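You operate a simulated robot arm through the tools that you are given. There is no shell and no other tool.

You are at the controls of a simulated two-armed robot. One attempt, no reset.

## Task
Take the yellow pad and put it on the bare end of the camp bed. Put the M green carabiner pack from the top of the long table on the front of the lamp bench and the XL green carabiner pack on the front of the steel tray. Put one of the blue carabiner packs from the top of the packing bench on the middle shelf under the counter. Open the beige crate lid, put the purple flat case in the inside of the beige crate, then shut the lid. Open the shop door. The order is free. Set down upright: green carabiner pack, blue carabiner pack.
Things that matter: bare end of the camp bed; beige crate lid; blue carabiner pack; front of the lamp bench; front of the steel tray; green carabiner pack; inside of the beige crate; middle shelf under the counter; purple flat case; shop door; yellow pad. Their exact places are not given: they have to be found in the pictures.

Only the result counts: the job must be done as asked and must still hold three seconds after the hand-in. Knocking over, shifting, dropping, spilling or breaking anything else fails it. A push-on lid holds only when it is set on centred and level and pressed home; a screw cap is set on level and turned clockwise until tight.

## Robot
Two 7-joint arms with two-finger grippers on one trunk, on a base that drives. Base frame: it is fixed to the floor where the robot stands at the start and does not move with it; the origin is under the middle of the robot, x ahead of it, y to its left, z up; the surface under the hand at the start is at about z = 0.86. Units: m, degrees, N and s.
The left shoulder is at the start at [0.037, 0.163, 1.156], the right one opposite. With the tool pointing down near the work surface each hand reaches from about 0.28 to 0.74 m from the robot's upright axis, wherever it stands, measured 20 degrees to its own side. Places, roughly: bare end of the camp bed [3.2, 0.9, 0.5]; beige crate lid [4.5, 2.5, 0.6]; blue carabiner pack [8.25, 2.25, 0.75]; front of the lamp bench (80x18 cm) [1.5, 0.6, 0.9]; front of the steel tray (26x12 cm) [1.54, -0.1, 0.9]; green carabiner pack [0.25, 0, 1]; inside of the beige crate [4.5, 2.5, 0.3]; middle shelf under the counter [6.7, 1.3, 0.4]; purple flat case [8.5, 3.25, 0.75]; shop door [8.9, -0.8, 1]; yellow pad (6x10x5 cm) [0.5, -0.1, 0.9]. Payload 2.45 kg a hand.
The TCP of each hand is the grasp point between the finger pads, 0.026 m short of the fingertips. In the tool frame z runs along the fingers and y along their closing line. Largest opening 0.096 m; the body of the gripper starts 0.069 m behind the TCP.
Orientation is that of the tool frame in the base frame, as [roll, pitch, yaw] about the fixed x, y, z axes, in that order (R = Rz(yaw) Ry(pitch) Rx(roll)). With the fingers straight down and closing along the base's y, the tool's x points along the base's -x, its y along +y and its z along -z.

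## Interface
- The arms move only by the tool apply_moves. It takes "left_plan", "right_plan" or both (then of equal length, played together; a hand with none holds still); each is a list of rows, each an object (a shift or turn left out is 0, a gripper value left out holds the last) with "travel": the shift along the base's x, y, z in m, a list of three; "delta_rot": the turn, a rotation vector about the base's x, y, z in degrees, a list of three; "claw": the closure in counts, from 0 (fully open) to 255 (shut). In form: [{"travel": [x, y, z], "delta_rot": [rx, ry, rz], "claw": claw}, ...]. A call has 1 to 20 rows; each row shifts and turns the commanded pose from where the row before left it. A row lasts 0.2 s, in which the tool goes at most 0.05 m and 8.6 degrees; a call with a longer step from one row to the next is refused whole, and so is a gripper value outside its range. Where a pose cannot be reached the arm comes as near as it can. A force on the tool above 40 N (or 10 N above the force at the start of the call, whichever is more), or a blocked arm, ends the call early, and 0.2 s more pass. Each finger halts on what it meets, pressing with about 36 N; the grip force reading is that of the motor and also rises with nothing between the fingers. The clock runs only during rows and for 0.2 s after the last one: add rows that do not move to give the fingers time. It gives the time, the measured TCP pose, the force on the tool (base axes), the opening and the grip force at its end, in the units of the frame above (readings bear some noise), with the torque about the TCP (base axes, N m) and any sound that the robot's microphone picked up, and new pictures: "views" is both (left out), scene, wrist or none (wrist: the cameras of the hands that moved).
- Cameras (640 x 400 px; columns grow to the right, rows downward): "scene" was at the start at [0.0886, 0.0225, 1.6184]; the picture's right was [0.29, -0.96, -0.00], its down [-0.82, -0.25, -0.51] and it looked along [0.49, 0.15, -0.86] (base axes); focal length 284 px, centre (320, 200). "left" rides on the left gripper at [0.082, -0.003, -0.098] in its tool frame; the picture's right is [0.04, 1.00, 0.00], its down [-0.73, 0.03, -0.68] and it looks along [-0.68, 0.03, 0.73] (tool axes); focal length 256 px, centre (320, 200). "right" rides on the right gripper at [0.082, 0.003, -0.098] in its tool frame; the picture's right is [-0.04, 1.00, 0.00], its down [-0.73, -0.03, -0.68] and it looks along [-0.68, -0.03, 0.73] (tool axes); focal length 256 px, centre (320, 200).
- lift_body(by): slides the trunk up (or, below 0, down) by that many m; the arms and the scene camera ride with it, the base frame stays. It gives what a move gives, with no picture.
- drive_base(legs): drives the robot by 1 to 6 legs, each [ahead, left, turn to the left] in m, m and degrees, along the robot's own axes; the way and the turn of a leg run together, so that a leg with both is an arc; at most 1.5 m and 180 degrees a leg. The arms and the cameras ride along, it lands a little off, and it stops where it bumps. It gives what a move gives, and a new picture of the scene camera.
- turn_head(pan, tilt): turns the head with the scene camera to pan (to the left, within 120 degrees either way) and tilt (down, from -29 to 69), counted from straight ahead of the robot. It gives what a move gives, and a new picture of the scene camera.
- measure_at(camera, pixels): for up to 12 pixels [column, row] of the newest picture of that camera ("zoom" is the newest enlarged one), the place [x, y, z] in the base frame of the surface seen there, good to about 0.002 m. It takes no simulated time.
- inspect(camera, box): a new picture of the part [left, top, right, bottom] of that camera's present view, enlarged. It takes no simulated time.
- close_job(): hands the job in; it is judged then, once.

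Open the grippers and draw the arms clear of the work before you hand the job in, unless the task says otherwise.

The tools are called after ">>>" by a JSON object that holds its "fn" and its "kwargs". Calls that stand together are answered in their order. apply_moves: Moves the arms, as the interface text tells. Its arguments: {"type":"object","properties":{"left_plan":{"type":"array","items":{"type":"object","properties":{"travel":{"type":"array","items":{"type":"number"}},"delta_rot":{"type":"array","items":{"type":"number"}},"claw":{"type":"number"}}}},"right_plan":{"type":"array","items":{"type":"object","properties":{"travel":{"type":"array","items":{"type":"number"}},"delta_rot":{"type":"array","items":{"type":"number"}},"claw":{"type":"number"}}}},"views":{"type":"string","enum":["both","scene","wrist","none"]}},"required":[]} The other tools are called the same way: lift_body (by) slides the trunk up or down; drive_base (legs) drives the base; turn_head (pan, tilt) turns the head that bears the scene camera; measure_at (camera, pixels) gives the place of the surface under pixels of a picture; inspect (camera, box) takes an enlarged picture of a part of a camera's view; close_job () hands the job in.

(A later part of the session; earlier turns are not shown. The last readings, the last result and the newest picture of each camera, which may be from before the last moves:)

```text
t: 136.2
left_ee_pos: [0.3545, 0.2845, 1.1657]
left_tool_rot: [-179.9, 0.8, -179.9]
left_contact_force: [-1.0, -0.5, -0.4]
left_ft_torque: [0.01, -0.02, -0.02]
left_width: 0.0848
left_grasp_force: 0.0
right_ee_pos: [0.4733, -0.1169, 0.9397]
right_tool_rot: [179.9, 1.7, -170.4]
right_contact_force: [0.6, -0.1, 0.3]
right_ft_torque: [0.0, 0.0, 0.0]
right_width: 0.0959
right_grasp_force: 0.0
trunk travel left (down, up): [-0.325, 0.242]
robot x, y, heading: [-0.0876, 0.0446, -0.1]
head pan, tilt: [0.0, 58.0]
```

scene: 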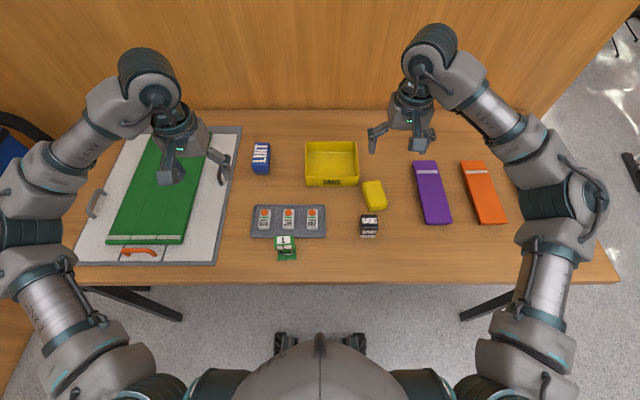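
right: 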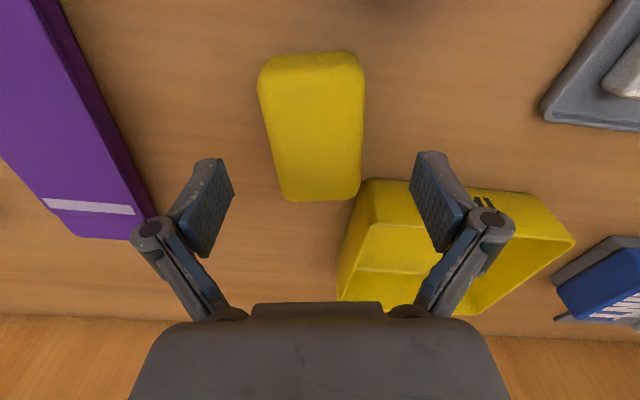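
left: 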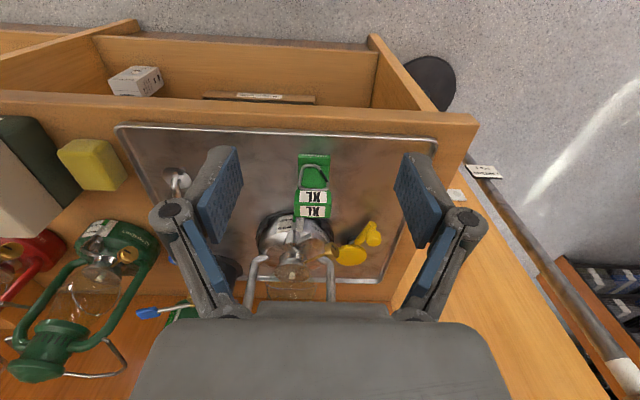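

Aligned (pad centre near column 315). I correct pitch, shift 3 mm, descend to 0.893 and close.

>>> {"fn": "apply_moves", "kwargs": {"right_plan": [{"travel": [0, -0.003, -0.02], "delta_rot": [0, 1.7, 0]}, {"travel": [0, 0, -0.02]}, {"travel": [0, 0, -0.006]}, {}, {"claw": 255}, {"claw": 255}, {"claw": 255}, {"claw": 255}], "views": "wrist"}}

```text
t: 138.0
left_ee_pos: [0.3549, 0.2839, 1.1647]
left_tool_rot: [-180.0, 0.8, -179.7]
left_contact_force: [0.3, -0.2, 1.0]
left_ft_torque: [-0.05, -0.01, 0.0]
left_width: 0.0847
left_grasp_force: 0.1
right_ee_pos: [0.4726, -0.1201, 0.894]
right_tool_rot: [179.8, 0.1, -170.4]
right_contact_force: [0.7, -1.4, 4.3]
right_ft_torque: [-0.07, -0.02, 0.14]
right_width: 0.0593
right_grasp_force: 35.5
trunk travel left (down, up): [-0.325, 0.242]
robot x, y, heading: [-0.0837, 0.0482, 0.1]
head pan, tilt: [0.0, 58.0]
```

right: 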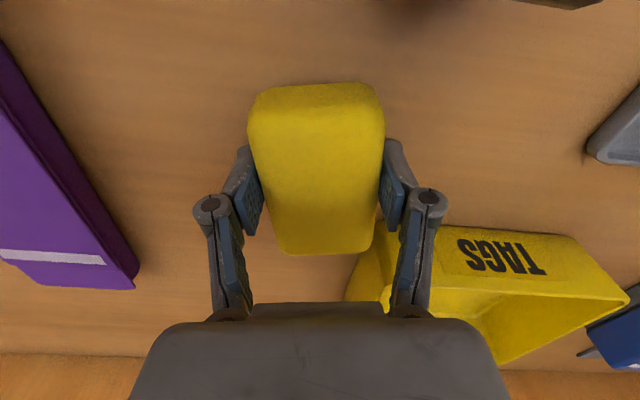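

Pad gripped at width 0.059. I lift it and retract to the carry pose.

>>> {"fn": "apply_moves", "kwargs": {"right_plan": [{"travel": [0, 0, 0.03]}, {"travel": [0, 0, 0.045]}, {"travel": [0, 0, 0.045]}, {"travel": [0, 0, 0.045]}, {"travel": [0, 0, 0.045]}, {"travel": [-0.03, -0.01, 0.035], "delta_rot": [0, 0, -5]}, {"travel": [-0.045, -0.01, 0.02], "delta_rot": [0, 0, -5]}, {"travel": [-0.04, -0.01, 0]}, {}], "views": "both"}}

```text
refused: row 7 steps farther than a row can; nothing moved
```

Row 7's step was 0.0502 m; I trim it and resend.

>>> {"fn": "apply_moves", "kwargs": {"right_plan": [{"travel": [0, 0, 0.03]}, {"travel": [0, 0, 0.045]}, {"travel": [0, 0, 0.045]}, {"travel": [0, 0, 0.045]}, {"travel": [0, 0, 0.045]}, {"travel": [-0.03, -0.01, 0.03], "delta_rot": [0, 0, -5]}, {"travel": [-0.04, -0.01, 0.02], "delta_rot": [0, 0, -5]}, {"travel": [-0.04, -0.01, 0]}, {}], "views": "both"}}

```text
t: 140.0
left_ee_pos: [0.3563, 0.2827, 1.164]
left_tool_rot: [-180.0, 0.7, -179.8]
left_contact_force: [-0.7, -0.2, -0.3]
left_ft_torque: [-0.01, 0.0, 0.02]
left_width: 0.0844
left_grasp_force: 0.1
right_ee_pos: [0.3652, -0.1511, 1.1571]
right_tool_rot: [179.7, -0.1, 179.6]
right_contact_force: [0.4, -0.1, -0.7]
right_ft_torque: [-0.02, 0.03, 0.0]
right_width: 0.0592
right_grasp_force: 36.3
trunk travel left (down, up): [-0.325, 0.242]
robot x, y, heading: [-0.0835, 0.0503, 0.0]
head pan, tilt: [0.0, 58.0]
```

scene: 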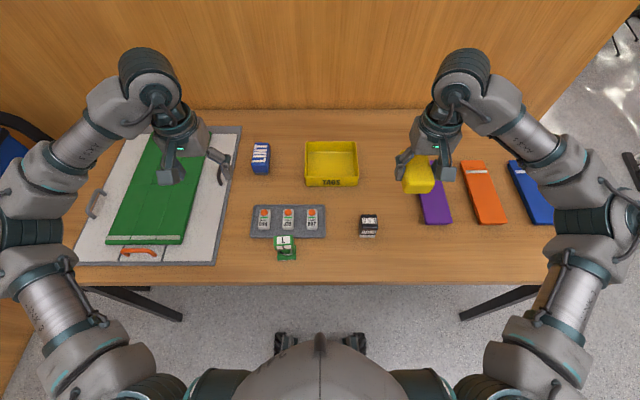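
right: 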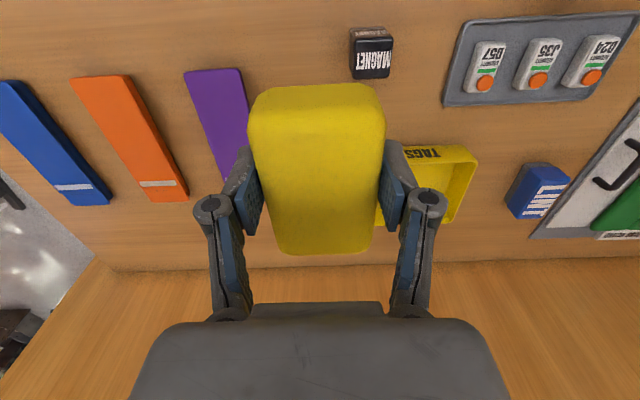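

The pad is held. I retrace the path: back up, strafe right, and drive ahead past the partition.

>>> {"fn": "turn_head", "kwargs": {"pan": 0, "tilt": 35}}

>>> {"fn": "drive_base", "kwargs": {"legs": [[-0.55, 0, 0], [0, -1.46, 0], [1.45, 0, 0], [1.3, 0, 0]]}}

```text
t: 140.9
left_ee_pos: [0.3547, 0.2827, 1.164]
left_tool_rot: [180.0, 0.8, -179.8]
left_contact_force: [0.1, 0.6, 0.7]
left_ft_torque: [0.03, 0.0, 0.01]
left_width: 0.0846
left_grasp_force: 0.0
right_ee_pos: [0.3636, -0.1513, 1.1574]
right_tool_rot: [179.8, 0.0, 179.6]
right_contact_force: [0.4, -0.3, -0.4]
right_ft_torque: [0.01, 0.02, 0.01]
right_width: 0.0588
right_grasp_force: 35.8
trunk travel left (down, up): [-0.325, 0.242]
robot x, y, heading: [-0.0839, 0.0474, 0.0]
head pan, tilt: [0.0, 35.0]
```

scene: 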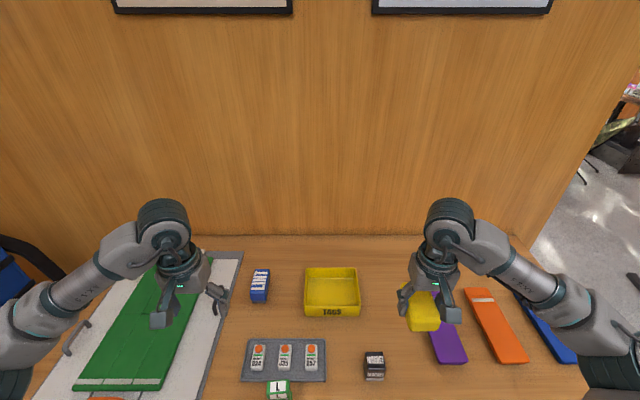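

```text
t: 164.0
left_ee_pos: [2.5644, -1.128, 1.1652]
left_tool_rot: [-180.0, 0.8, -179.1]
left_contact_force: [0.8, -0.5, 0.3]
left_ft_torque: [0.04, 0.02, -0.03]
left_width: 0.0846
left_grasp_force: 0.0
right_ee_pos: [2.5803, -1.563, 1.1577]
right_tool_rot: [179.8, 0.0, -179.6]
right_contact_force: [0.4, -0.6, 0.2]
right_ft_torque: [0.01, -0.01, -0.02]
right_width: 0.0589
right_grasp_force: 35.7
trunk travel left (down, up): [-0.325, 0.242]
robot x, y, heading: [2.1281, -1.372, 0.7]
head pan, tilt: [0.0, 35.0]
```

scene: 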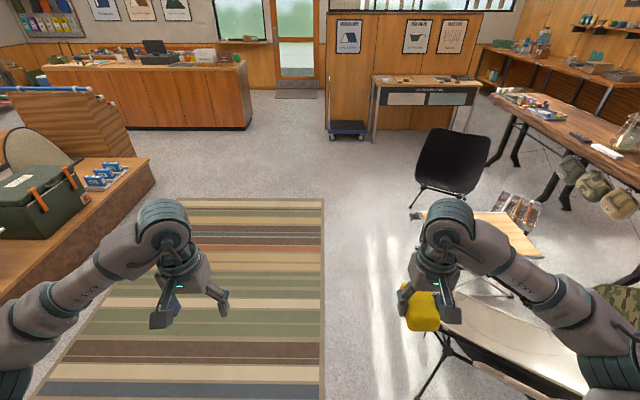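

I'm at (2.13,−1.37). I strafe left 1.0 m and look at the camp bed.

>>> {"fn": "drive_base", "kwargs": {"legs": [[0.1, 0.95, 0]]}}

>>> {"fn": "turn_head", "kwargs": {"pan": 50, "tilt": 35}}

```text
t: 169.0
left_ee_pos: [2.6413, -0.1778, 1.1675]
left_tool_rot: [179.6, 1.0, -178.5]
left_contact_force: [-0.2, -1.0, 0.6]
left_ft_torque: [0.08, 0.0, 0.01]
left_width: 0.0843
left_grasp_force: 0.1
right_ee_pos: [2.66, -0.611, 1.1561]
right_tool_rot: [179.4, 0.3, -179.2]
right_contact_force: [0.0, -0.2, 0.3]
right_ft_torque: [0.08, 0.05, -0.01]
right_width: 0.0588
right_grasp_force: 35.6
trunk travel left (down, up): [-0.325, 0.242]
robot x, y, heading: [2.2106, -0.408, 1.2]
head pan, tilt: [0.0, 35.0]
```

scene: 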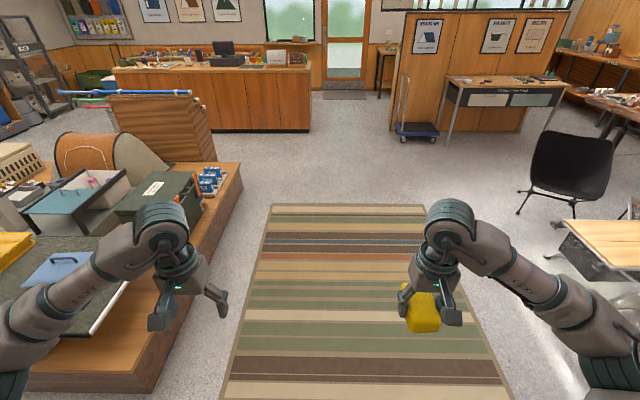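

```text
t: 170.2
left_ee_pos: [2.6382, -0.165, 1.1674]
left_tool_rot: [-179.8, 1.2, -178.6]
left_contact_force: [0.7, -0.1, 0.4]
left_ft_torque: [-0.01, -0.02, 0.0]
left_width: 0.0847
left_grasp_force: 0.1
right_ee_pos: [2.6582, -0.5981, 1.1608]
right_tool_rot: [180.0, 0.3, -179.1]
right_contact_force: [0.4, 0.2, -0.8]
right_ft_torque: [-0.02, -0.02, 0.01]
right_width: 0.0589
right_grasp_force: 35.9
trunk travel left (down, up): [-0.325, 0.242]
robot x, y, heading: [2.2112, -0.4121, 1.2]
head pan, tilt: [50.0, 35.0]
```

scene: 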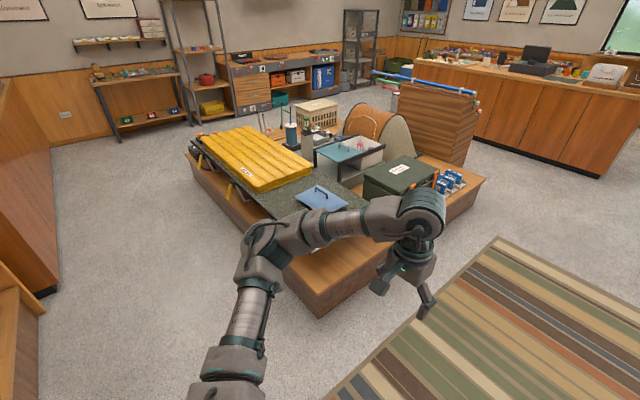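

The platform with camp bed is in view; the bare end (dark cover) lies around (280,205) with a blue flat item at (320,200). I zoom and measure.

>>> {"fn": "inspect", "kwargs": {"camera": "scene", "box": [170, 80, 500, 330]}}

>>> {"fn": "measure_at", "kwargs": {"camera": "scene", "pixels": [[320, 316], [485, 180], [190, 155], [270, 205], [280, 195], [250, 195], [310, 185], [340, 195], [325, 208], [300, 200], [345, 175], [262, 185]]}}

```text
1.60 times, centred on (335, 205) of scene
```

zoom: 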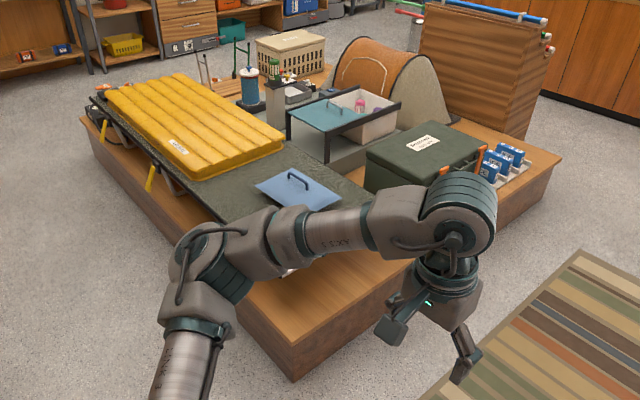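

```text
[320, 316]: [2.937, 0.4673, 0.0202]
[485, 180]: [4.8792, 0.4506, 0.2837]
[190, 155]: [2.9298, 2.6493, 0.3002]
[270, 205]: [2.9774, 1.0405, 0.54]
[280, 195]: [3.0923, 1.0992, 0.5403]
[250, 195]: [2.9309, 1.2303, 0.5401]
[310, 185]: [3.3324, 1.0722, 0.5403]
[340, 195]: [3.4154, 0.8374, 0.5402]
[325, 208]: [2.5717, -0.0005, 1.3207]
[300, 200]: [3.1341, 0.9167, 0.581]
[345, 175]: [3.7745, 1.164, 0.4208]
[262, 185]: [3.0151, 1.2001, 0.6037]
```

Bed surface z≈0.540, platform edge x≈2.93, with the blue item near (3.2,0.9). I drive alongside the bare end at y≈0.75 facing +x.

>>> {"fn": "drive_base", "kwargs": {"legs": [[0, 1.15, -1.2]]}}

>>> {"fn": "turn_head", "kwargs": {"pan": 0, "tilt": 45}}

```text
t: 175.9
left_ee_pos: [2.6355, 0.939, 1.1702]
left_tool_rot: [179.6, 1.2, 179.7]
left_contact_force: [-0.8, 0.6, 0.1]
left_ft_torque: [0.03, -0.01, 0.01]
left_width: 0.0846
left_grasp_force: 0.2
right_ee_pos: [2.6427, 0.505, 1.1578]
right_tool_rot: [179.3, 0.3, 179.2]
right_contact_force: [0.7, 0.3, -0.5]
right_ft_torque: [0.04, 0.01, 0.0]
right_width: 0.059
right_grasp_force: 35.7
trunk travel left (down, up): [-0.325, 0.242]
robot x, y, heading: [2.2043, 0.71, -0.3]
head pan, tilt: [50.0, 35.0]
```

scene: 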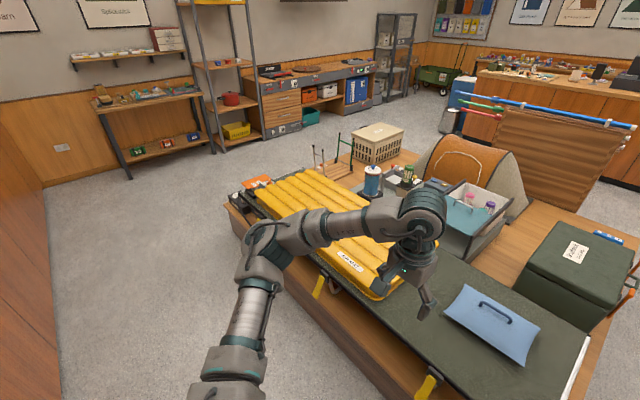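

```text
t: 177.1
left_ee_pos: [2.6331, 0.9469, 1.1695]
left_tool_rot: [179.8, 1.4, 179.7]
left_contact_force: [0.3, -0.3, 0.1]
left_ft_torque: [0.02, 0.03, 0.01]
left_width: 0.0847
left_grasp_force: 0.0
right_ee_pos: [2.6405, 0.5124, 1.161]
right_tool_rot: [179.8, 0.6, 179.3]
right_contact_force: [-0.1, 0.0, -0.2]
right_ft_torque: [-0.01, 0.02, 0.02]
right_width: 0.0586
right_grasp_force: 36.2
trunk travel left (down, up): [-0.325, 0.242]
robot x, y, heading: [2.2042, 0.7163, -0.4]
head pan, tilt: [0.0, 45.0]
```

scene: 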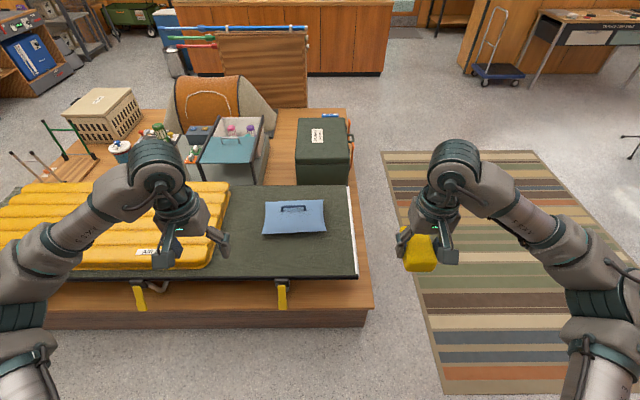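

Now the bare end is clear: dark cover between columns 225–357, blue item at (295,217). I measure its bounds to choose a spot nearer to me.

>>> {"fn": "measure_at", "kwargs": {"camera": "scene", "pixels": [[230, 255], [350, 255], [290, 250], [290, 270], [350, 190], [265, 233], [325, 231], [354, 275], [230, 230], [280, 280], [320, 245], [290, 308]]}}

>>> {"fn": "inspect", "kwargs": {"camera": "scene", "box": [190, 170, 390, 320]}}

```text
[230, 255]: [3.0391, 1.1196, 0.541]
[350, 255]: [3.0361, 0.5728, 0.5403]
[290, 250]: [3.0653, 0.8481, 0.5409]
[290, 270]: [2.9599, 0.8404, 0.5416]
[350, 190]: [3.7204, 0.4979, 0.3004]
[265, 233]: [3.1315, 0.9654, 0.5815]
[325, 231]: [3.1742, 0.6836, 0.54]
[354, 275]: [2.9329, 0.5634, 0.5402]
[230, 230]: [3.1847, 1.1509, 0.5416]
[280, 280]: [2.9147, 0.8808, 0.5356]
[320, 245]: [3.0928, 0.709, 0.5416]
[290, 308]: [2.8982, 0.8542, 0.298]
```

```text
2.67 times, centred on (290, 245) of scene
```

zoom: 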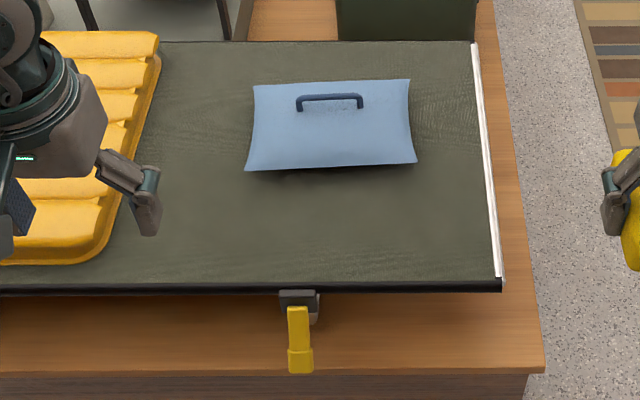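

Bare area spans y≈0.56–1.13 with x≥2.92; blue pillow starts at x≈3.13. I'll put the pad at about (3.03,0.76): drive slightly ahead and left, then lower the trunk 0.30 m.

>>> {"fn": "drive_base", "kwargs": {"legs": [[0.17, 0.23, 0]]}}

>>> {"fn": "lift_body", "kwargs": {"by": -0.28}}

>>> {"fn": "turn_head", "kwargs": {"pan": 0, "tilt": 50}}

```text
t: 179.1
left_ee_pos: [2.8004, 1.1702, 1.1706]
left_tool_rot: [179.6, 1.4, 179.6]
left_contact_force: [-0.6, -0.1, 0.2]
left_ft_torque: [0.03, 0.01, -0.03]
left_width: 0.0846
left_grasp_force: 0.1
right_ee_pos: [2.8092, 0.736, 1.161]
right_tool_rot: [179.4, 0.5, 179.3]
right_contact_force: [0.7, 0.4, -1.0]
right_ft_torque: [0.02, 0.02, 0.03]
right_width: 0.059
right_grasp_force: 35.9
trunk travel left (down, up): [-0.325, 0.242]
robot x, y, heading: [2.3697, 0.9431, -0.1]
head pan, tilt: [0.0, 45.0]
```

scene: 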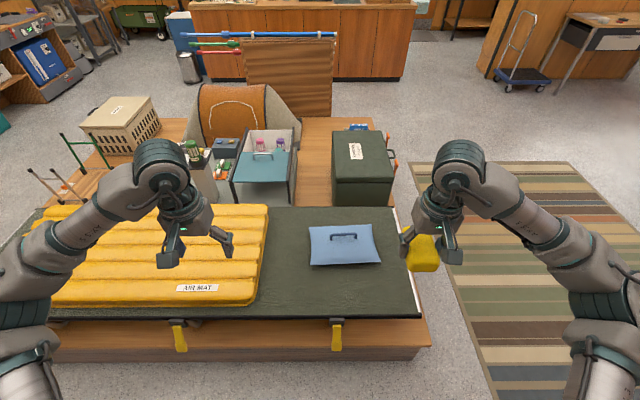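

```text
t: 181.9
left_ee_pos: [2.7986, 1.1705, 0.894]
left_tool_rot: [179.6, 1.6, 179.7]
left_contact_force: [-0.1, 0.0, -0.2]
left_ft_torque: [0.01, -0.03, 0.01]
left_width: 0.0848
left_grasp_force: 0.0
right_ee_pos: [2.807, 0.7375, 0.8828]
right_tool_rot: [179.4, 0.7, 179.3]
right_contact_force: [0.5, -0.8, -0.3]
right_ft_torque: [-0.01, 0.0, -0.01]
right_width: 0.0588
right_grasp_force: 36.0
trunk travel left (down, up): [-0.045, 0.522]
robot x, y, heading: [2.3694, 0.944, -0.3]
head pan, tilt: [0.0, 45.0]
```

```text
t: 182.6
left_ee_pos: [2.7982, 1.1715, 0.8935]
left_tool_rot: [179.7, 1.4, 179.7]
left_contact_force: [0.3, 1.3, 0.6]
left_ft_torque: [0.0, 0.0, -0.01]
left_width: 0.0848
left_grasp_force: 0.0
right_ee_pos: [2.8067, 0.7379, 0.8823]
right_tool_rot: [179.5, 0.7, 179.3]
right_contact_force: [-0.7, 0.0, -1.1]
right_ft_torque: [0.0, -0.02, 0.01]
right_width: 0.0589
right_grasp_force: 35.6
trunk travel left (down, up): [-0.045, 0.522]
robot x, y, heading: [2.3727, 0.9438, -0.2]
head pan, tilt: [0.0, 50.0]
```

scene: 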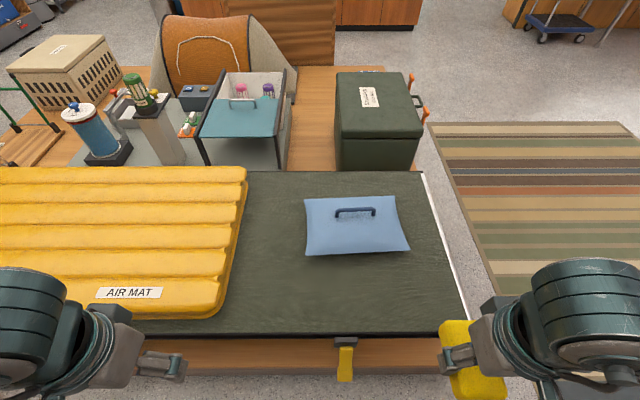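

The pad is at lower right, in the right hand at (2.807,0.738,0.882). I bring it over the bare cover in front of the pillow and lower to about z=0.61.

>>> {"fn": "apply_moves", "kwargs": {"right_plan": [{"travel": [0.042, 0.01, -0.02]}, {"travel": [0.042, 0.01, -0.02]}, {"travel": [0.042, 0.01, -0.02]}, {"travel": [0.042, 0.01, -0.02]}, {"travel": [0.042, 0.005, -0.02], "delta_rot": [0, 0.7, 0.8]}, {"travel": [0.01, 0, -0.043]}, {"travel": [0, 0, -0.043]}, {"travel": [0, 0, -0.043]}, {"travel": [0, 0, -0.035]}, {}], "views": "both"}}

```text
t: 184.8
left_ee_pos: [2.7977, 1.1713, 0.8922]
left_tool_rot: [179.7, 1.6, 179.7]
left_contact_force: [-0.4, 0.0, -0.5]
left_ft_torque: [-0.01, -0.04, 0.0]
left_width: 0.0848
left_grasp_force: 0.1
right_ee_pos: [3.0278, 0.7836, 0.6176]
right_tool_rot: [179.5, 0.0, -180.0]
right_contact_force: [-0.1, -0.4, -0.8]
right_ft_torque: [0.04, -0.01, 0.0]
right_width: 0.0591
right_grasp_force: 36.1
trunk travel left (down, up): [-0.045, 0.522]
robot x, y, heading: [2.3694, 0.9447, -0.2]
head pan, tilt: [0.0, 50.0]
```

scene: 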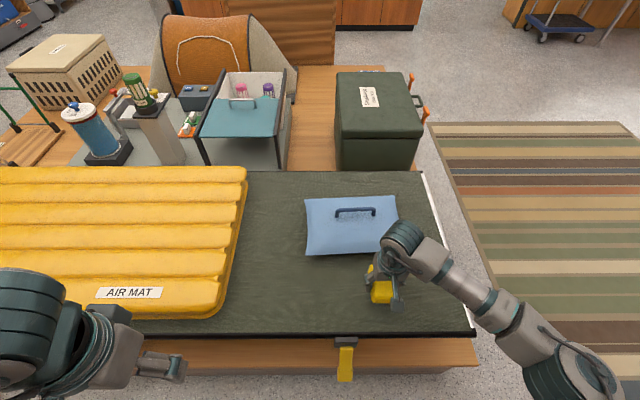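
right: 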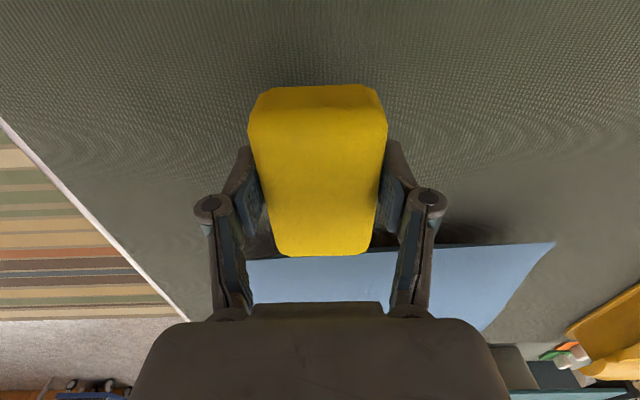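

The pad's far end is near the pillow edge, so I shift 2.5 cm back toward me and lower to near contact (expected z≈0.574).

>>> {"fn": "apply_moves", "kwargs": {"right_plan": [{"travel": [-0.025, 0, -0.02]}, {"travel": [0, 0, -0.017]}, {}, {"travel": [0, 0, -0.004]}, {}, {"travel": [0, 0, -0.003]}, {}], "views": "none"}}

```text
t: 186.4
left_ee_pos: [2.7978, 1.1712, 0.8918]
left_tool_rot: [179.8, 1.5, 179.7]
left_contact_force: [-0.3, 0.4, 0.5]
left_ft_torque: [0.02, 0.03, 0.0]
left_width: 0.0848
left_grasp_force: 0.1
right_ee_pos: [3.0025, 0.7825, 0.5735]
right_tool_rot: [179.6, 0.0, -179.9]
right_contact_force: [-0.7, 0.3, 1.1]
right_ft_torque: [-0.07, -0.1, 0.02]
right_width: 0.0587
right_grasp_force: 36.2
trunk travel left (down, up): [-0.045, 0.522]
robot x, y, heading: [2.374, 0.9443, -0.1]
head pan, tilt: [0.0, 50.0]
```

Contact is just beginning. I press 1.5 mm more, then open gradually and rise.

>>> {"fn": "apply_moves", "kwargs": {"right_plan": [{"travel": [0, 0, -0.0015]}, {}, {"claw": 180}, {"claw": 100}, {"claw": 40}, {"claw": 0}, {}, {"travel": [0, 0, 0.03]}, {"travel": [0, 0, 0.045]}, {"travel": [0, 0, 0.045]}, {"travel": [0, 0, 0.045]}, {"travel": [0, 0, 0.045]}, {"travel": [-0.045, 0, 0.02]}, {"travel": [-0.045, 0, 0.02]}, {"travel": [-0.045, 0, 0.02]}, {"travel": [-0.045, 0, 0.02]}], "views": "both"}}

```text
t: 189.8
left_ee_pos: [2.7973, 1.1719, 0.892]
left_tool_rot: [179.7, 1.5, 179.8]
left_contact_force: [-0.2, -0.5, -0.6]
left_ft_torque: [-0.01, -0.04, 0.0]
left_width: 0.0844
left_grasp_force: 0.1
right_ee_pos: [2.8212, 0.7834, 0.8629]
right_tool_rot: [179.4, 0.0, -180.0]
right_contact_force: [0.5, -0.2, -0.4]
right_ft_torque: [0.02, -0.01, -0.01]
right_width: 0.0959
right_grasp_force: 0.1
trunk travel left (down, up): [-0.045, 0.522]
robot x, y, heading: [2.3739, 0.9464, -0.2]
head pan, tilt: [0.0, 50.0]
```

scene: 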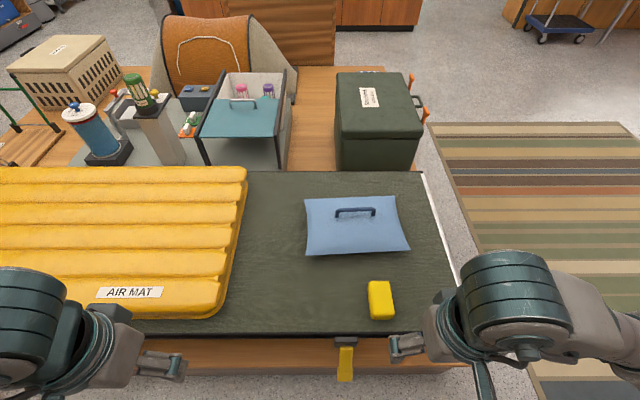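
right: 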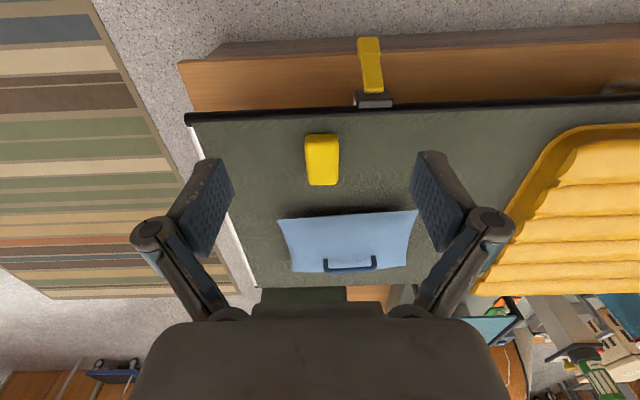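

The yellow pad rests on the bare end at (380,300). I raise the trunk and look at the beige crate from here.

>>> {"fn": "lift_body", "kwargs": {"by": 0.28}}

>>> {"fn": "turn_head", "kwargs": {"pan": 30, "tilt": 30}}

>>> {"fn": "inspect", "kwargs": {"camera": "scene", "box": [200, 50, 450, 250]}}

```text
t: 192.6
left_ee_pos: [2.799, 1.173, 1.1725]
left_tool_rot: [179.7, 1.5, 179.7]
left_contact_force: [-0.3, 1.6, -0.3]
left_ft_torque: [-0.01, -0.01, 0.0]
left_width: 0.0843
left_grasp_force: 0.1
right_ee_pos: [2.8227, 0.7826, 1.1419]
right_tool_rot: [179.5, -0.1, -179.9]
right_contact_force: [0.1, 0.7, -0.2]
right_ft_torque: [0.0, 0.0, 0.01]
right_width: 0.0963
right_grasp_force: 0.0
trunk travel left (down, up): [-0.325, 0.242]
robot x, y, heading: [2.3717, 0.9453, 0.0]
head pan, tilt: [0.0, 50.0]
```

```text
t: 193.6
left_ee_pos: [2.7986, 1.1718, 1.1717]
left_tool_rot: [179.8, 1.5, 179.7]
left_contact_force: [-0.2, -0.1, 0.6]
left_ft_torque: [0.0, -0.01, 0.03]
left_width: 0.0845
left_grasp_force: 0.2
right_ee_pos: [2.8212, 0.7832, 1.1431]
right_tool_rot: [179.6, -0.1, -179.9]
right_contact_force: [-0.7, -0.7, 0.2]
right_ft_torque: [0.0, 0.02, 0.0]
right_width: 0.0959
right_grasp_force: 0.1
trunk travel left (down, up): [-0.325, 0.242]
robot x, y, heading: [2.371, 0.9416, -0.3]
head pan, tilt: [30.0, 30.0]
```

scene: 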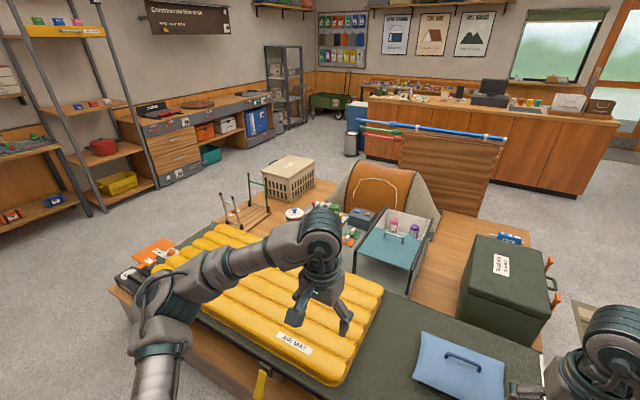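

```text
2.00 times, centred on (325, 150) of scene
```

zoom: 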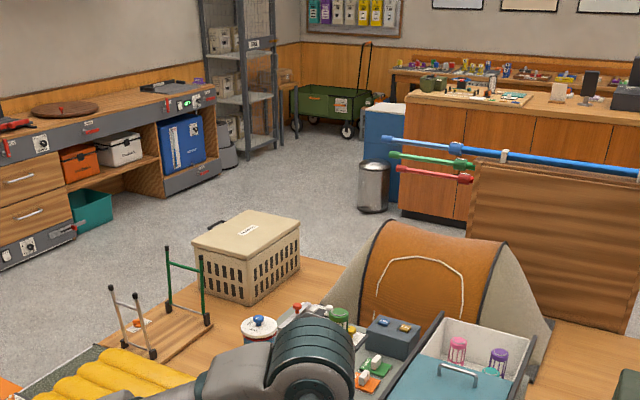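

The crate is visible with a knob on its lid near (215,222) in the zoom. I measure the crate, the counter and aisle points.

>>> {"fn": "measure_at", "kwargs": {"camera": "zoom", "pixels": [[193, 240], [240, 213], [300, 228], [250, 258], [213, 224], [246, 231], [200, 290], [250, 303], [300, 275], [370, 208], [403, 218], [340, 240]]}}

>>> {"fn": "inspect", "kwargs": {"camera": "scene", "box": [250, 140, 330, 210]}}

>>> {"fn": "inspect", "kwargs": {"camera": "scene", "box": [300, 0, 640, 210]}}

```text
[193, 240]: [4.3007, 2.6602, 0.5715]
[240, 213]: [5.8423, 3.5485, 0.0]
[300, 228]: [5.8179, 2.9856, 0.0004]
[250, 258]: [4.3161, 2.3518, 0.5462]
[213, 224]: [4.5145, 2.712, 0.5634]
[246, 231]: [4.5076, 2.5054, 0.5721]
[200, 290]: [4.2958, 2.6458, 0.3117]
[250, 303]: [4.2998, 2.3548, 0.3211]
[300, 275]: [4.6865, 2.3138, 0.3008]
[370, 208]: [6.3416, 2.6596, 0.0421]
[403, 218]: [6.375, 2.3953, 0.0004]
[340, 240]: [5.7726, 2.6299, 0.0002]
```

```text
5.71 times, centred on (290, 175) of scene
```

zoom: 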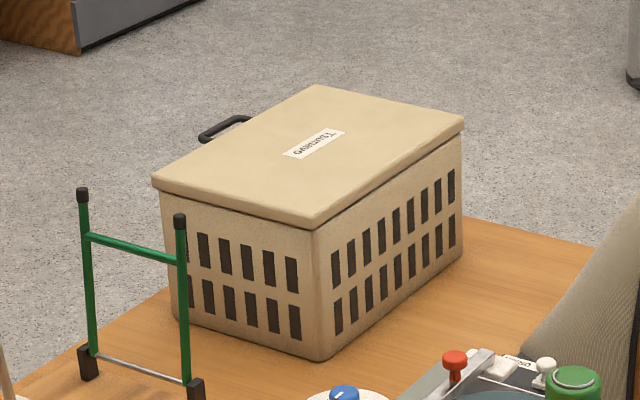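

```text
1.88 times, centred on (470, 105) of scene
```

zoom: 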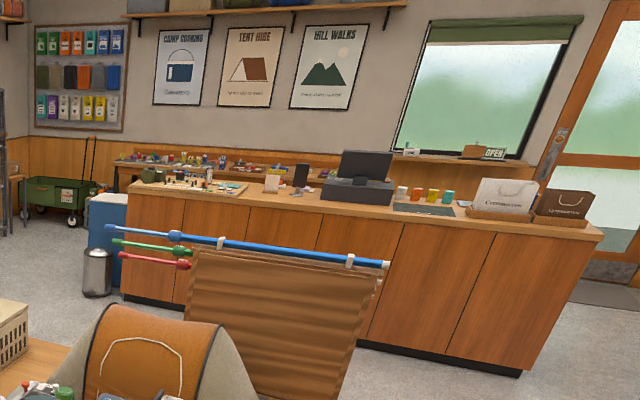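

The crate spans x 4.30–4.72, y 2.35–2.66 with its handle on the +y side at (4.51,2.71,0.56), so it opens toward +y. First I go for the packing bench: strafe back to y≈−0.4 and drive along +x.

>>> {"fn": "turn_head", "kwargs": {"pan": 0, "tilt": 25}}

>>> {"fn": "drive_base", "kwargs": {"legs": [[-0.1, -1.35, 0], [1.5, 0, 0]]}}

```text
t: 194.5
left_ee_pos: [2.7991, 1.1728, 1.1721]
left_tool_rot: [179.7, 1.4, 179.8]
left_contact_force: [-0.7, -0.1, -0.3]
left_ft_torque: [-0.02, -0.01, 0.02]
left_width: 0.0848
left_grasp_force: 0.1
right_ee_pos: [2.8223, 0.7829, 1.143]
right_tool_rot: [179.5, 0.1, -179.8]
right_contact_force: [0.9, -0.5, -0.1]
right_ft_torque: [0.0, -0.01, 0.0]
right_width: 0.0961
right_grasp_force: 0.1
trunk travel left (down, up): [-0.325, 0.242]
robot x, y, heading: [2.37, 0.9454, -0.4]
head pan, tilt: [0.0, 25.0]
```

scene: 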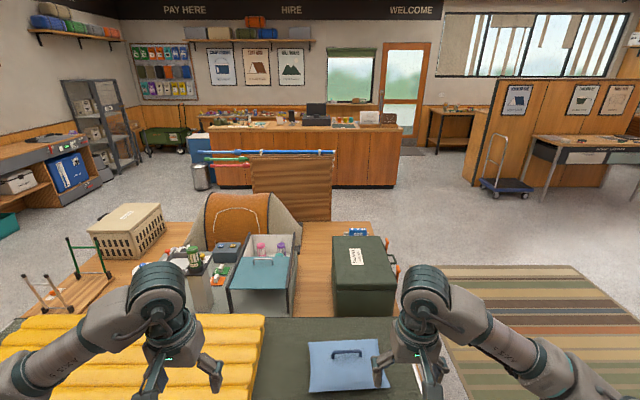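

```text
t: 208.3
left_ee_pos: [4.189, -0.2214, 1.172]
left_tool_rot: [179.7, 1.6, 178.4]
left_contact_force: [0.3, 0.3, 0.5]
left_ft_torque: [0.02, 0.02, 0.02]
left_width: 0.0847
left_grasp_force: 0.0
right_ee_pos: [4.2042, -0.6097, 1.1421]
right_tool_rot: [179.4, 0.0, 178.6]
right_contact_force: [-0.8, 0.4, 0.7]
right_ft_torque: [-0.01, 0.01, 0.04]
right_width: 0.0959
right_grasp_force: 0.0
trunk travel left (down, up): [-0.325, 0.242]
robot x, y, heading: [3.7559, -0.4406, -1.6]
head pan, tilt: [0.0, 25.0]
```

scene: 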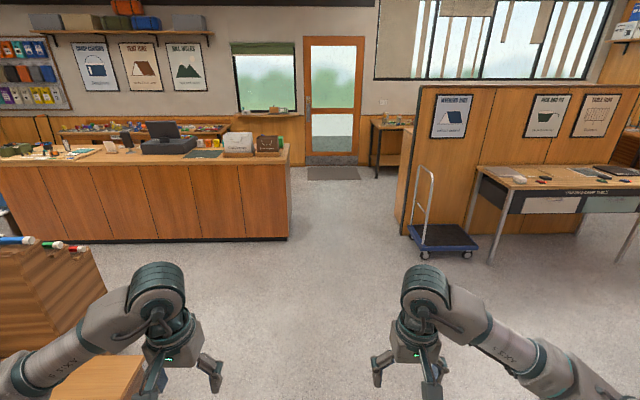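

The way to the door is open: counter end at column 290, cart at (440,235). I measure these for a safe path.

>>> {"fn": "measure_at", "kwargs": {"camera": "scene", "pixels": [[288, 240], [290, 165], [412, 235], [425, 255], [408, 205], [335, 172], [335, 155], [310, 110], [375, 130], [372, 165], [400, 150], [250, 240]]}}

>>> {"fn": "inspect", "kwargs": {"camera": "scene", "box": [220, 20, 440, 200]}}

```text
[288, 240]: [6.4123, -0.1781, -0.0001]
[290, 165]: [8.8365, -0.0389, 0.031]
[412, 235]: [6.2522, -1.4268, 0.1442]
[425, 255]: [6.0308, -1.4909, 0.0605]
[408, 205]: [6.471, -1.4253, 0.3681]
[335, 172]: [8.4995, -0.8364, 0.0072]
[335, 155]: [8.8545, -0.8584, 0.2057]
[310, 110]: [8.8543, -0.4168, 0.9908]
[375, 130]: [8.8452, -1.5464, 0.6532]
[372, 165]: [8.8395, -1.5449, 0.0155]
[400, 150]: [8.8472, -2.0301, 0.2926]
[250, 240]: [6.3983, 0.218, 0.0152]
```

```text
2.22 times, centred on (330, 110) of scene
```

zoom: 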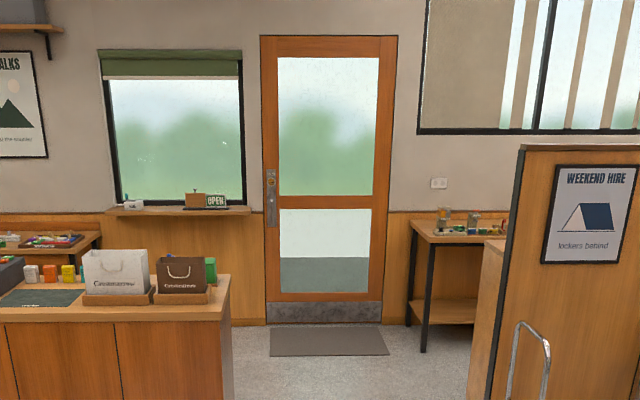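

The passage between the counter end (y≈−0.18) and cart (y≈−1.43) is 1.2 m wide. I drive along y≈−0.8 to x≈7.4.

>>> {"fn": "drive_base", "kwargs": {"legs": [[0, 0, 1.6], [1.4, -0.37, 0], [1.4, 0, 0], [0.8, 0, 0]]}}

```text
t: 226.3
left_ee_pos: [7.7757, -0.6717, 1.1733]
left_tool_rot: [179.7, 1.7, 178.9]
left_contact_force: [0.4, -0.3, 0.0]
left_ft_torque: [0.03, -0.01, 0.01]
left_width: 0.0846
left_grasp_force: 0.2
right_ee_pos: [7.7927, -1.0611, 1.1456]
right_tool_rot: [179.4, 0.2, 179.1]
right_contact_force: [0.6, -0.9, 0.5]
right_ft_torque: [0.02, 0.0, 0.0]
right_width: 0.0961
right_grasp_force: 0.0
trunk travel left (down, up): [-0.325, 0.242]
robot x, y, heading: [7.3483, -0.8949, -1.3]
head pan, tilt: [0.0, 25.0]
```

scene: 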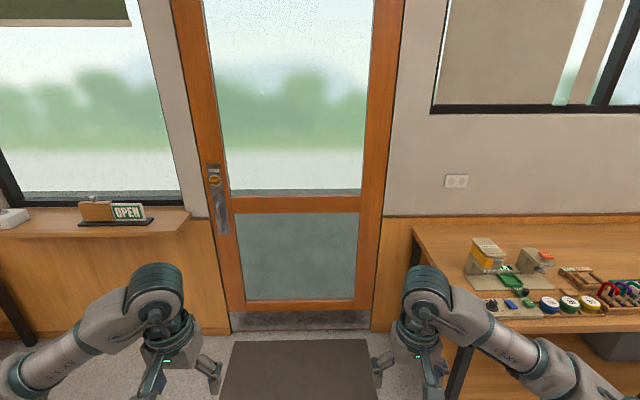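

I'm in front of the door now. I inspect the door handle at (218,195).

>>> {"fn": "inspect", "kwargs": {"camera": "scene", "box": [180, 140, 270, 250]}}

>>> {"fn": "measure_at", "kwargs": {"camera": "scene", "pixels": [[215, 170], [222, 200], [223, 225], [214, 180], [200, 200], [240, 200], [372, 200], [390, 230], [228, 315], [370, 320], [218, 190], [210, 230]]}}

>>> {"fn": "turn_head", "kwargs": {"pan": 60, "tilt": 25}}

```text
3.64 times, centred on (225, 195) of scene
```

zoom: 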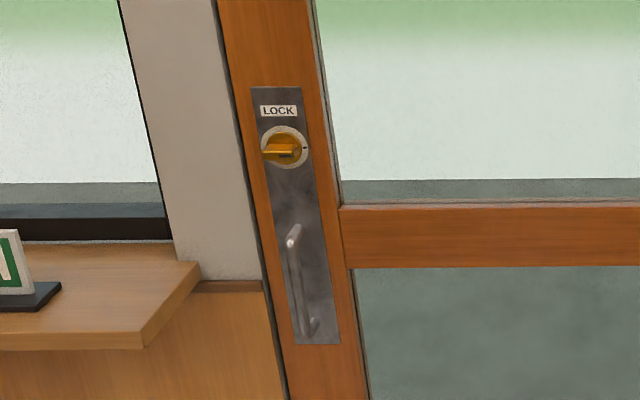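

```text
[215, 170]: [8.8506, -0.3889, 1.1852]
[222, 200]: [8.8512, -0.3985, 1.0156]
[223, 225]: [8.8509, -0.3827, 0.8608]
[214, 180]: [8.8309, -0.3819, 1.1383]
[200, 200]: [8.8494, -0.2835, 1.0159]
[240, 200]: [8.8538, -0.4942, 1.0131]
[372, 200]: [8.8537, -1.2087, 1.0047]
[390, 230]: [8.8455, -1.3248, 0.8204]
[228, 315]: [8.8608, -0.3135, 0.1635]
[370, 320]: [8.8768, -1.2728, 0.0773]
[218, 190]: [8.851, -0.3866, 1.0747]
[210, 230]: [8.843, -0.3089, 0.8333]
```

```text
t: 227.6
left_ee_pos: [7.7735, -0.6708, 1.1747]
left_tool_rot: [179.6, 1.9, 178.7]
left_contact_force: [-0.3, -0.5, -0.3]
left_ft_torque: [0.0, -0.03, -0.01]
left_width: 0.0845
left_grasp_force: 0.0
right_ee_pos: [7.7894, -1.0605, 1.1455]
right_tool_rot: [179.5, 0.3, 179.1]
right_contact_force: [-1.1, -0.3, -0.3]
right_ft_torque: [-0.01, 0.0, 0.02]
right_width: 0.0959
right_grasp_force: 0.0
trunk travel left (down, up): [-0.325, 0.242]
robot x, y, heading: [7.3478, -0.8929, -1.1]
head pan, tilt: [60.0, 25.0]
```

scene: 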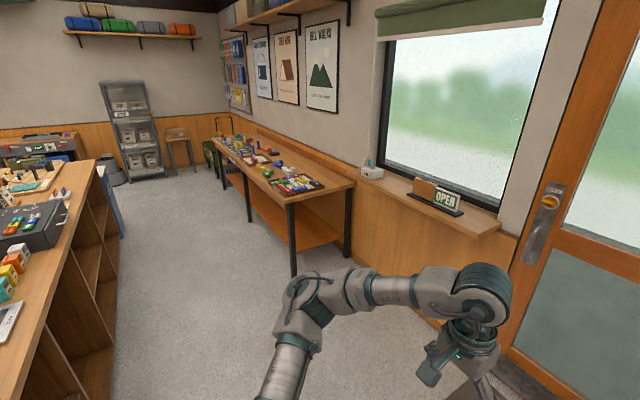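

The door has a thumb-turn lock (gold, at (8.83,−0.38,1.14)) above a vertical pull bar. Before that I study the packing bench along the wall and the aisle width.

>>> {"fn": "measure_at", "kwargs": {"camera": "scene", "pixels": [[290, 275], [290, 205], [240, 160], [210, 138], [120, 300], [100, 180], [118, 235], [350, 180], [450, 215], [150, 175], [200, 200], [80, 350]]}}

>>> {"fn": "inspect", "kwargs": {"camera": "scene", "box": [190, 110, 360, 220]}}

>>> {"fn": "inspect", "kwargs": {"camera": "scene", "box": [0, 120, 160, 400]}}

```text
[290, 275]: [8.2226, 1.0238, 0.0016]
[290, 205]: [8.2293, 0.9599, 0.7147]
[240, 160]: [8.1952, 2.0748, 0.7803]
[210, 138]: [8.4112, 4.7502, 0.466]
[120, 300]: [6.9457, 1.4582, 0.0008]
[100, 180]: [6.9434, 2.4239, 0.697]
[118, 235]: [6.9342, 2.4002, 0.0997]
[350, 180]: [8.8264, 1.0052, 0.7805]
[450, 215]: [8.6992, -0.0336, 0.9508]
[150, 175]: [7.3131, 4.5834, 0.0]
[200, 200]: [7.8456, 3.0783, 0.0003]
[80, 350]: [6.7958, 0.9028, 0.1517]
```

```text
3.64 times, centred on (275, 165) of scene
```

zoom: 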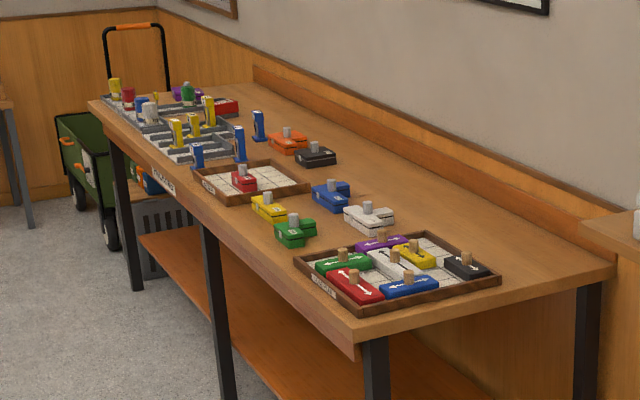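

```text
1.43 times, centred on (80, 260) of scene
```

zoom: 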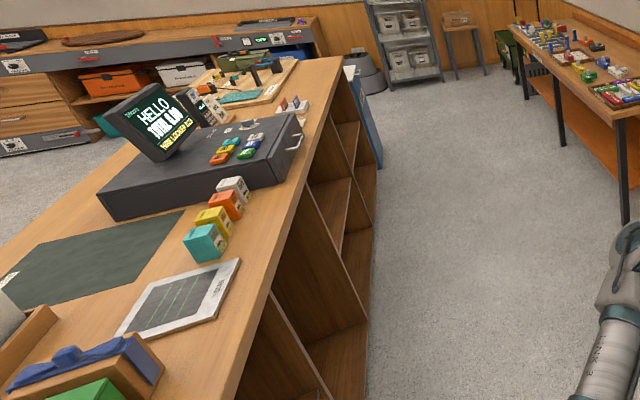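

Aisle runs x 6.94–8.2; the bench top is z≈0.78 and blue upright packs stand around y≈2.2. I drive into the aisle facing the bench.

>>> {"fn": "turn_head", "kwargs": {"pan": 0, "tilt": 40}}

>>> {"fn": "drive_base", "kwargs": {"legs": [[0.2, 0, 1.1], [0, 1.5, 0], [0, 1.3, 0]]}}

```text
t: 228.9
left_ee_pos: [7.7732, -0.6721, 1.1757]
left_tool_rot: [179.8, 1.9, 178.7]
left_contact_force: [0.3, -0.5, -0.1]
left_ft_torque: [0.02, 0.03, 0.03]
left_width: 0.0847
left_grasp_force: 0.1
right_ee_pos: [7.7897, -1.061, 1.1469]
right_tool_rot: [179.5, 0.3, 179.1]
right_contact_force: [-0.1, 0.0, -0.4]
right_ft_torque: [0.0, 0.02, -0.01]
right_width: 0.0962
right_grasp_force: 0.1
trunk travel left (down, up): [-0.325, 0.242]
robot x, y, heading: [7.3494, -0.8898, -1.2]
head pan, tilt: [0.0, 40.0]
```

scene: 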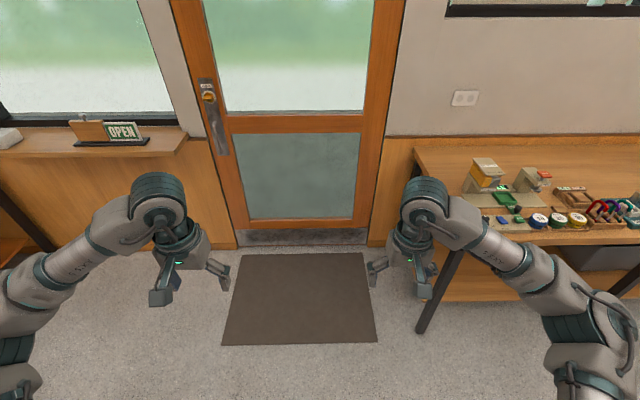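

```text
t: 243.7
left_ee_pos: [7.9954, 2.1218, 1.1751]
left_tool_rot: [179.5, 1.8, 179.0]
left_contact_force: [0.4, -0.3, -0.3]
left_ft_torque: [0.03, -0.02, -0.01]
left_width: 0.0848
left_grasp_force: 0.1
right_ee_pos: [8.0155, 1.7339, 1.1455]
right_tool_rot: [179.3, 0.2, 179.2]
right_contact_force: [0.9, 0.4, -0.1]
right_ft_torque: [0.02, 0.01, -0.01]
right_width: 0.0959
right_grasp_force: 0.2
trunk travel left (down, up): [-0.325, 0.242]
robot x, y, heading: [7.5729, 1.9096, -0.8]
head pan, tilt: [0.0, 40.0]
```

scene: 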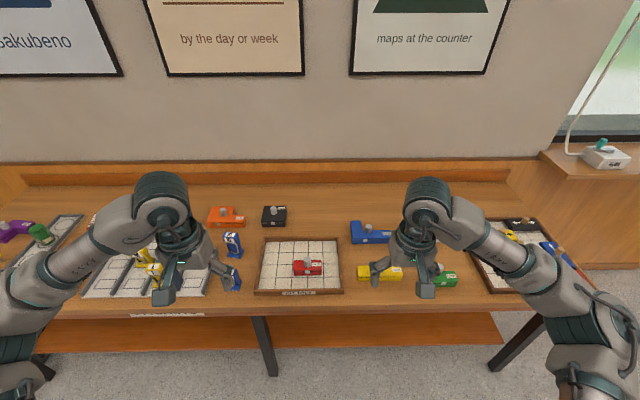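

I'm in front of the packing bench. I zoom on the blue upright packs near (233,245)/(235,280) and on the rest.

>>> {"fn": "turn_head", "kwargs": {"pan": 20, "tilt": 45}}

>>> {"fn": "inspect", "kwargs": {"camera": "scene", "box": [200, 140, 460, 310]}}

>>> {"fn": "inspect", "kwargs": {"camera": "scene", "box": [0, 100, 260, 310]}}

```text
t: 244.5
left_ee_pos: [7.9936, 2.1236, 1.1775]
left_tool_rot: [179.5, 2.1, 178.9]
left_contact_force: [0.0, 0.3, 0.8]
left_ft_torque: [0.01, -0.01, -0.01]
left_width: 0.0847
left_grasp_force: 0.0
right_ee_pos: [8.0123, 1.7347, 1.148]
right_tool_rot: [179.5, 0.5, 179.4]
right_contact_force: [0.0, -0.3, 0.1]
right_ft_torque: [0.03, 0.03, 0.0]
right_width: 0.0961
right_grasp_force: 0.0
trunk travel left (down, up): [-0.325, 0.242]
robot x, y, heading: [7.5732, 1.9062, -1.0]
head pan, tilt: [20.0, 45.0]
```

scene: 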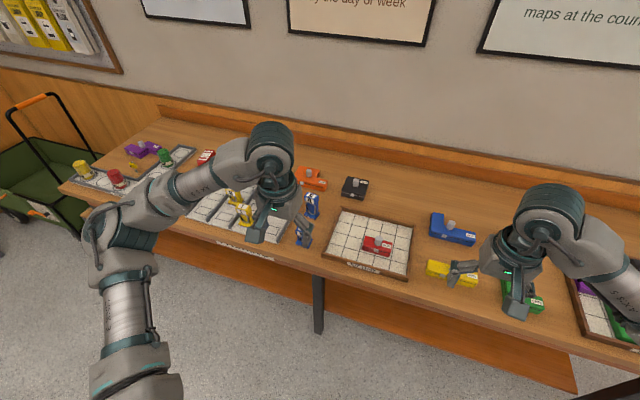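

```text
2.35 times, centred on (330, 225) of scene
```

zoom: 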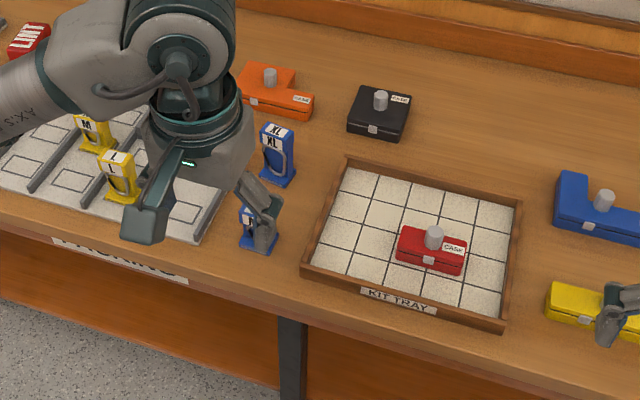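

```text
1.90 times, centred on (130, 205) of scene
```

zoom: 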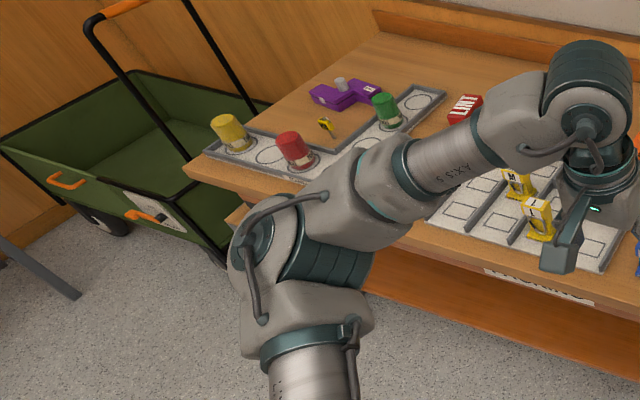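

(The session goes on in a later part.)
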